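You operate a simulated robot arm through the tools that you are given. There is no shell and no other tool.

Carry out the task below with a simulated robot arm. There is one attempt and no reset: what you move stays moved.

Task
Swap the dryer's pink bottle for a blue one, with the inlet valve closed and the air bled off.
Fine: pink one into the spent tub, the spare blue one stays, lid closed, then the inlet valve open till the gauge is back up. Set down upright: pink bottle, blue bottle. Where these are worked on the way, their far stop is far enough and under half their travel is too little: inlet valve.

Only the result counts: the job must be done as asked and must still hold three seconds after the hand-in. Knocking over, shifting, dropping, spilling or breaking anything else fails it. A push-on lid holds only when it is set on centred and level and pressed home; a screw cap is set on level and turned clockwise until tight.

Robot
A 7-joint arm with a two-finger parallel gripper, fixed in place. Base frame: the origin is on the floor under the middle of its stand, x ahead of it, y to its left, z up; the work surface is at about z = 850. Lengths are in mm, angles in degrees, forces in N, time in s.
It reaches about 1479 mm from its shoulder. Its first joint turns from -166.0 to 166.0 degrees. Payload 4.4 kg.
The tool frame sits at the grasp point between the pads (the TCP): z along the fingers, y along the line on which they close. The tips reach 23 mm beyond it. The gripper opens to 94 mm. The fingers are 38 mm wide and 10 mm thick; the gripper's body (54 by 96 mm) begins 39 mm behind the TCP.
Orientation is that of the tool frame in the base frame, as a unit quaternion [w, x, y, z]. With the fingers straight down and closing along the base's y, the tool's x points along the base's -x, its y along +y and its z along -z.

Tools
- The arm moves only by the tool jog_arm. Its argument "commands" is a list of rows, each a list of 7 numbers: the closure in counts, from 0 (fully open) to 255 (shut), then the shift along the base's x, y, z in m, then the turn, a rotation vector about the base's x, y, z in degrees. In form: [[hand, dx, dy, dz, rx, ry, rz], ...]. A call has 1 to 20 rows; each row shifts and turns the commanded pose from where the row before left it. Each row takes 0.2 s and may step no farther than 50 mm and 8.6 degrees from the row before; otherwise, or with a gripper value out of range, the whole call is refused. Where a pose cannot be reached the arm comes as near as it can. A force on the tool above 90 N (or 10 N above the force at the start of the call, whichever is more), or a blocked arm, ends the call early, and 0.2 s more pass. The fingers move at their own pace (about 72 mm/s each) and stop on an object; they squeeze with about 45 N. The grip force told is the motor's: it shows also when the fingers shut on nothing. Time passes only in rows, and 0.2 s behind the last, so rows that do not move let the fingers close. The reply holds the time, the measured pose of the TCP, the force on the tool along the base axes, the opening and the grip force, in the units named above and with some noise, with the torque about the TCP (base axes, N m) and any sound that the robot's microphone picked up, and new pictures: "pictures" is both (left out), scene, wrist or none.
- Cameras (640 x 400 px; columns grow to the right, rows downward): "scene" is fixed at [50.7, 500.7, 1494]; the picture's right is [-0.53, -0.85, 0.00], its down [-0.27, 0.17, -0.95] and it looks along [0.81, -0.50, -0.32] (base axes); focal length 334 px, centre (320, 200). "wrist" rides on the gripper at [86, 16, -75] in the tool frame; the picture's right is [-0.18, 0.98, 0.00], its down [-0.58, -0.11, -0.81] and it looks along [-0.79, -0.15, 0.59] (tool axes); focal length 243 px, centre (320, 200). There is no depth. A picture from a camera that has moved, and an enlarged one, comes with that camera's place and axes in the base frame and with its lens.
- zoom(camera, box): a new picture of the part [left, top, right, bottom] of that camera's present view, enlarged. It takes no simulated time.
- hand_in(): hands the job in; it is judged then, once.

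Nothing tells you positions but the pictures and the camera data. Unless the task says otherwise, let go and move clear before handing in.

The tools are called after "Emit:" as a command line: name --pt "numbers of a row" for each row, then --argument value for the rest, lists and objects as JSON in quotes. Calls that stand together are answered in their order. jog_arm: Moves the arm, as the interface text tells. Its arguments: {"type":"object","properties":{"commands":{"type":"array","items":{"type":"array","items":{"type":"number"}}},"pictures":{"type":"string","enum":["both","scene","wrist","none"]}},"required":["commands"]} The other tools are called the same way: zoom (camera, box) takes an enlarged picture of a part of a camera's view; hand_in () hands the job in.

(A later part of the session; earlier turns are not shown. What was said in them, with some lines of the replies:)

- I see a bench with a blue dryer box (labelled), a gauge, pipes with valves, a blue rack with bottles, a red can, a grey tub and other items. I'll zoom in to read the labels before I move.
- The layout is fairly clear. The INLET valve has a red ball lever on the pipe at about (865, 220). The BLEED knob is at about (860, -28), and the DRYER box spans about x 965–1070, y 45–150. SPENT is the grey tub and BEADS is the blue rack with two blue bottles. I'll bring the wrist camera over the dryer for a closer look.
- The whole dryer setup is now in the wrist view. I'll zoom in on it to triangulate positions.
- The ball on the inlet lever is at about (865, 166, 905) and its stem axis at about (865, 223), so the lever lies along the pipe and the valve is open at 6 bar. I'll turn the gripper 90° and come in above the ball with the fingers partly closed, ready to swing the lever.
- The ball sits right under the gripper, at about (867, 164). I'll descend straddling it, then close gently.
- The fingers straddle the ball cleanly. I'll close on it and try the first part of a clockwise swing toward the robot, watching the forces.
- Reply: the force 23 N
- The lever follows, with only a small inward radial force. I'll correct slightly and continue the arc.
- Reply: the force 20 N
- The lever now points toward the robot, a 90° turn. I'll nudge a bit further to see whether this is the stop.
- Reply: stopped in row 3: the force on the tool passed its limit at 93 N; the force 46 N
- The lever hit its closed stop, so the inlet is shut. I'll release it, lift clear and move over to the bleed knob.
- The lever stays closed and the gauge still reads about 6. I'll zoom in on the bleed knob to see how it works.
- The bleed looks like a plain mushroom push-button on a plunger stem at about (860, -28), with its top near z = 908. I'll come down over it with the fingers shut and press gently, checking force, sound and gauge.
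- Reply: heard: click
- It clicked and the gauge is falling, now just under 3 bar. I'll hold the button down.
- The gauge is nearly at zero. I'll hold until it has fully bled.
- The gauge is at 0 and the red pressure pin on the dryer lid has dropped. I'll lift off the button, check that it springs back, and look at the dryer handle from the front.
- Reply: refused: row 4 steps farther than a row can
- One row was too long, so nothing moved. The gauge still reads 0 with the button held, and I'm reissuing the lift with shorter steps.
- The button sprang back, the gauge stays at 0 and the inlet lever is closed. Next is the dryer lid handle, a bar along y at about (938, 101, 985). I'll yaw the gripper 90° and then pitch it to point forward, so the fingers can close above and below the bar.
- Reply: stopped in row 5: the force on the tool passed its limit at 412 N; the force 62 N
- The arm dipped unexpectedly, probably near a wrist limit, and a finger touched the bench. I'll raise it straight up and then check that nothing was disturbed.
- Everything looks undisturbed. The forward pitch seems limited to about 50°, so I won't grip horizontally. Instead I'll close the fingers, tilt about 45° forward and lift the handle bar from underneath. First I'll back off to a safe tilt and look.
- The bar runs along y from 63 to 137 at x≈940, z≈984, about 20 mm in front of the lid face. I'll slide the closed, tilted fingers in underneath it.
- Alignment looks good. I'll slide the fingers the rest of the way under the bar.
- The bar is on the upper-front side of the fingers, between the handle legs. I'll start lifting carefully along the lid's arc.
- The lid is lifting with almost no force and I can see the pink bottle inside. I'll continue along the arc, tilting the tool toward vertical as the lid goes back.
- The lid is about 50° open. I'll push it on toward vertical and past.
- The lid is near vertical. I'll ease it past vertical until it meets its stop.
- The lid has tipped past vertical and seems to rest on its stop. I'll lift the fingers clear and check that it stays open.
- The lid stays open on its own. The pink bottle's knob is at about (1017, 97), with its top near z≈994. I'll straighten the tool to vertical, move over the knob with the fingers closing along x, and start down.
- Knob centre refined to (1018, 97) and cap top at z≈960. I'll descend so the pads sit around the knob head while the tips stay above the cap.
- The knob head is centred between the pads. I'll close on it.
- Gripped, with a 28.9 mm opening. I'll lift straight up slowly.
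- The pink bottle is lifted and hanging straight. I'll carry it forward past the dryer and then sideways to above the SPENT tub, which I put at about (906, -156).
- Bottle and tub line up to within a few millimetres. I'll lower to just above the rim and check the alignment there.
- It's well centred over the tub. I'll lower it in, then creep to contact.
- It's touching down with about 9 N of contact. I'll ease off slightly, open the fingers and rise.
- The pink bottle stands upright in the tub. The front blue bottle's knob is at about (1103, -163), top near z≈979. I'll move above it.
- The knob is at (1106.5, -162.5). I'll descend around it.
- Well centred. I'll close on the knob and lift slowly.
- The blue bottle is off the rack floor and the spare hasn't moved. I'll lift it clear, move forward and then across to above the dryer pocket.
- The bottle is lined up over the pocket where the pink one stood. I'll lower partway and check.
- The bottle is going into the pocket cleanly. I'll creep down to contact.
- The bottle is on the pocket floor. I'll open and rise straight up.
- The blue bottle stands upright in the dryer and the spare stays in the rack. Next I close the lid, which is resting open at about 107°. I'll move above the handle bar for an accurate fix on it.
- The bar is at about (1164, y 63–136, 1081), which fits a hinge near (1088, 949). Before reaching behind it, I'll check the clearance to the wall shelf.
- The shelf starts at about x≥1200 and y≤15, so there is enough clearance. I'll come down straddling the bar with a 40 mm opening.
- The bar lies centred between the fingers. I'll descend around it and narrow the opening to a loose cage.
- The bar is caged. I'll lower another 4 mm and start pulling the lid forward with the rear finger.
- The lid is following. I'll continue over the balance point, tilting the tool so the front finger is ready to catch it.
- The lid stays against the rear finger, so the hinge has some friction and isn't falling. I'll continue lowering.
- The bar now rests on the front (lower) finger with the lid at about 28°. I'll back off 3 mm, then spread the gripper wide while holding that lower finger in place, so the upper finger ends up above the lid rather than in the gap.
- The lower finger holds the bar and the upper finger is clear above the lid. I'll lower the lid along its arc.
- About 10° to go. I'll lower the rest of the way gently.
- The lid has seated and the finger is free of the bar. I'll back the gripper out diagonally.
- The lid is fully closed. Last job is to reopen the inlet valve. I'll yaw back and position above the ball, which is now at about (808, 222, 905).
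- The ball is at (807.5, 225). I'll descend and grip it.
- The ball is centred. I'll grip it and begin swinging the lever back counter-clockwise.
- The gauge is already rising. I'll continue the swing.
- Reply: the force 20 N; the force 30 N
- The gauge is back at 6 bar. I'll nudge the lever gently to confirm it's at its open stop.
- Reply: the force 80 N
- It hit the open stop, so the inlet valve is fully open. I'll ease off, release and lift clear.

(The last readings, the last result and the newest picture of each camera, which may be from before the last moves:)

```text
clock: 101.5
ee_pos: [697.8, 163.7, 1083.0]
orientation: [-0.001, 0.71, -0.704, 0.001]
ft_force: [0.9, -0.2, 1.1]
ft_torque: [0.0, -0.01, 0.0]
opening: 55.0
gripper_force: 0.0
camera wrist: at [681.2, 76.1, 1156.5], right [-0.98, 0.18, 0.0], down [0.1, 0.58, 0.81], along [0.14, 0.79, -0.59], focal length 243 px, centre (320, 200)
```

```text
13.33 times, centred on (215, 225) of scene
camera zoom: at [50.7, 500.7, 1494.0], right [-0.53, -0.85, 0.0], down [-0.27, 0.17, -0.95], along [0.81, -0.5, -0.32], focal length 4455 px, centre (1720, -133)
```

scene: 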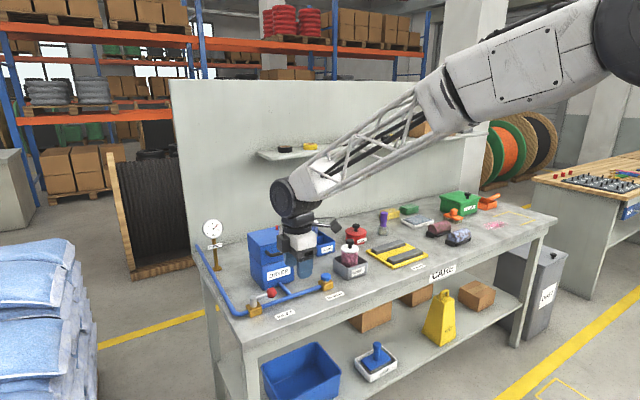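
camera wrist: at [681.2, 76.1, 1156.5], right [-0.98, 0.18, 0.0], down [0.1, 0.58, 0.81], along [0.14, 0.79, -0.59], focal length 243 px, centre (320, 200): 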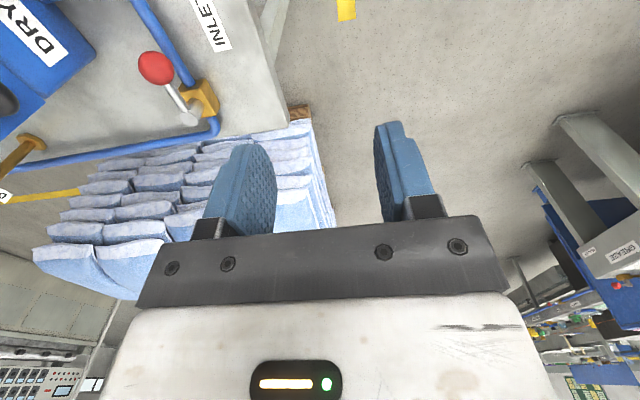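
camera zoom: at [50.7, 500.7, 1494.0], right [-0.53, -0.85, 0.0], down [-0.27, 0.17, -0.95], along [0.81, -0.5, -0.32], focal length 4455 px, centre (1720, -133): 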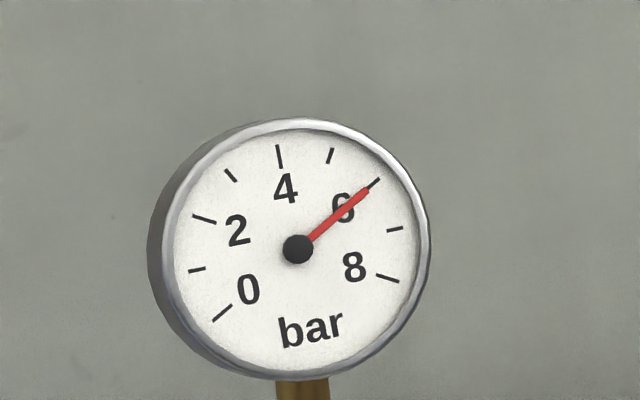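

The gauge reads 6 bar, the red pin is up again, the lid is closed and the inlet lever is back along the pipe. One last look at the bottles before handing in.

Emit:
jog_arm --pt "106 -0.03 0.02 0.03 0 0 0" --pt "106 -0.03 0.02 0.03 0 0 0" --pt "106 -0.03 0.02 0.03 0 0 0" --pt "106 0 0 0.04 0 0 0" --pt "106 0 0 0.04 0 0 0" --pt "106 0 0 0.04 0 0 0" --pt "106 0 0 0 0 0 0"

Emit:
zoom --camera "scene" --box '[240, 190, 420, 300]'

Emit:
zoom --camera "scene" --box '[190, 200, 350, 325]'

```text
clock: 103.1
ee_pos: [608.3, 224.8, 1292.9]
orientation: [-0.001, 0.711, -0.703, 0.0]
ft_force: [0.4, -0.2, 0.6]
ft_torque: [0.01, -0.01, 0.0]
opening: 54.6
gripper_force: 0.0
camera wrist: at [591.6, 137.4, 1367.4], right [-0.98, 0.18, 0.0], down [0.1, 0.58, 0.81], along [0.14, 0.79, -0.59], focal length 243 px, centre (320, 200)
```

scene: 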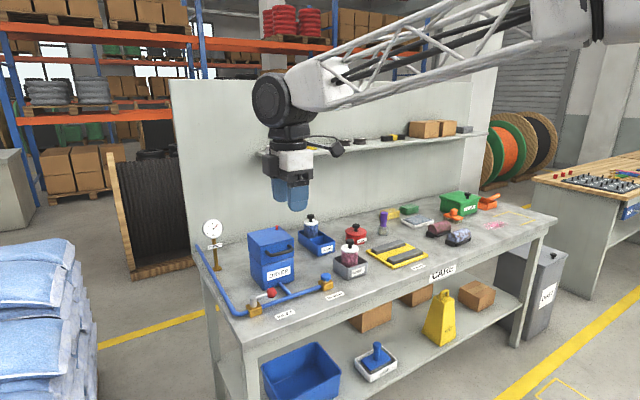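
wrist: 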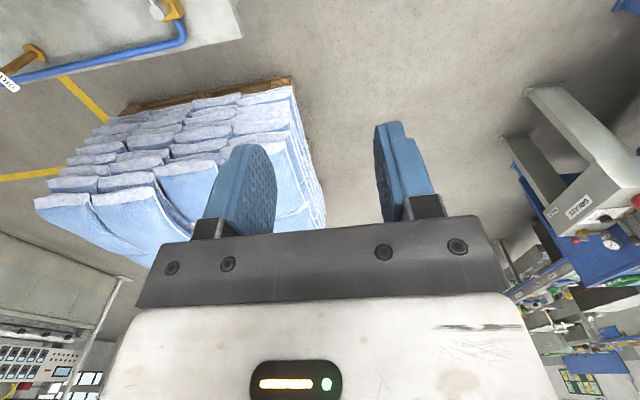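

```text
3.56 times, centred on (330, 245) of scene
camera zoom: at [50.7, 500.7, 1494.0], right [-0.53, -0.85, 0.0], down [-0.27, 0.17, -0.95], along [0.81, -0.5, -0.32], focal length 1188 px, centre (284, 40)
```

zoom: 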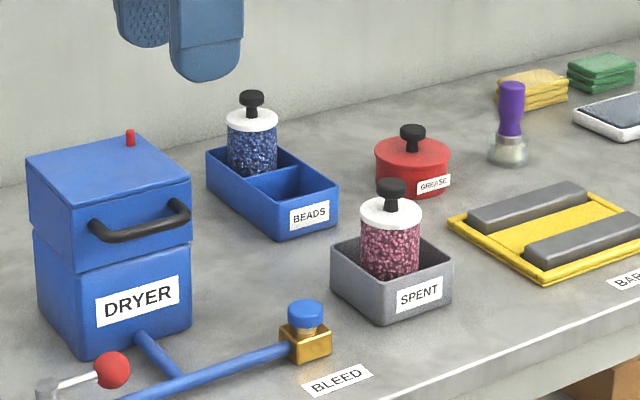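

```text
3.20 times, centred on (270, 262) of scene
camera zoom: at [50.7, 500.7, 1494.0], right [-0.53, -0.85, 0.0], down [-0.27, 0.17, -0.95], along [0.81, -0.5, -0.32], focal length 1069 px, centre (480, 0)
```

zoom: 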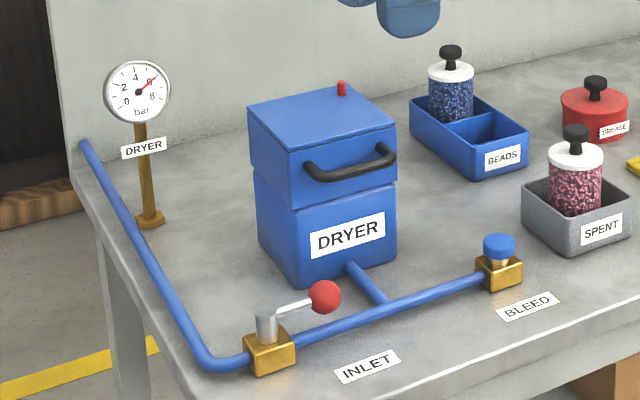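

Everything checks out:
- **Pink bottle:** upright in the SPENT tub.
- **Blue bottles:** one is in the dryer, where I set it down upright, and the spare is still in the rack.
- **Dryer:** lid closed, inlet valve open and the gauge back at 6 bar.
- **Bench:** nothing else was moved, and the arm is clear.

I'm handing in.

Emit:
hand_in

```text
The job is handed in.
```

The pink bottle is out of the dryer and a blue one is in its place. The job is handed in; I haven't been told how it was judged.

- **Before opening the dryer:** I closed the inlet valve to its stop and held the bleed button until the gauge read 0. The red pressure pin on the lid dropped.
- **Bottles:** the pink one stands upright in the spent tub. One blue bottle was set down upright in the dryer, and the spare blue one is still in its rack.
- **After the swap:** the lid is closed, the inlet valve is open to its stop and the gauge is back at 6 bar.

**Bench contact:** while lining up for the lid handle, the arm dipped and a finger hit the bench hard; the force read 412 N. I checked the pictures afterwards and saw nothing moved or damaged.
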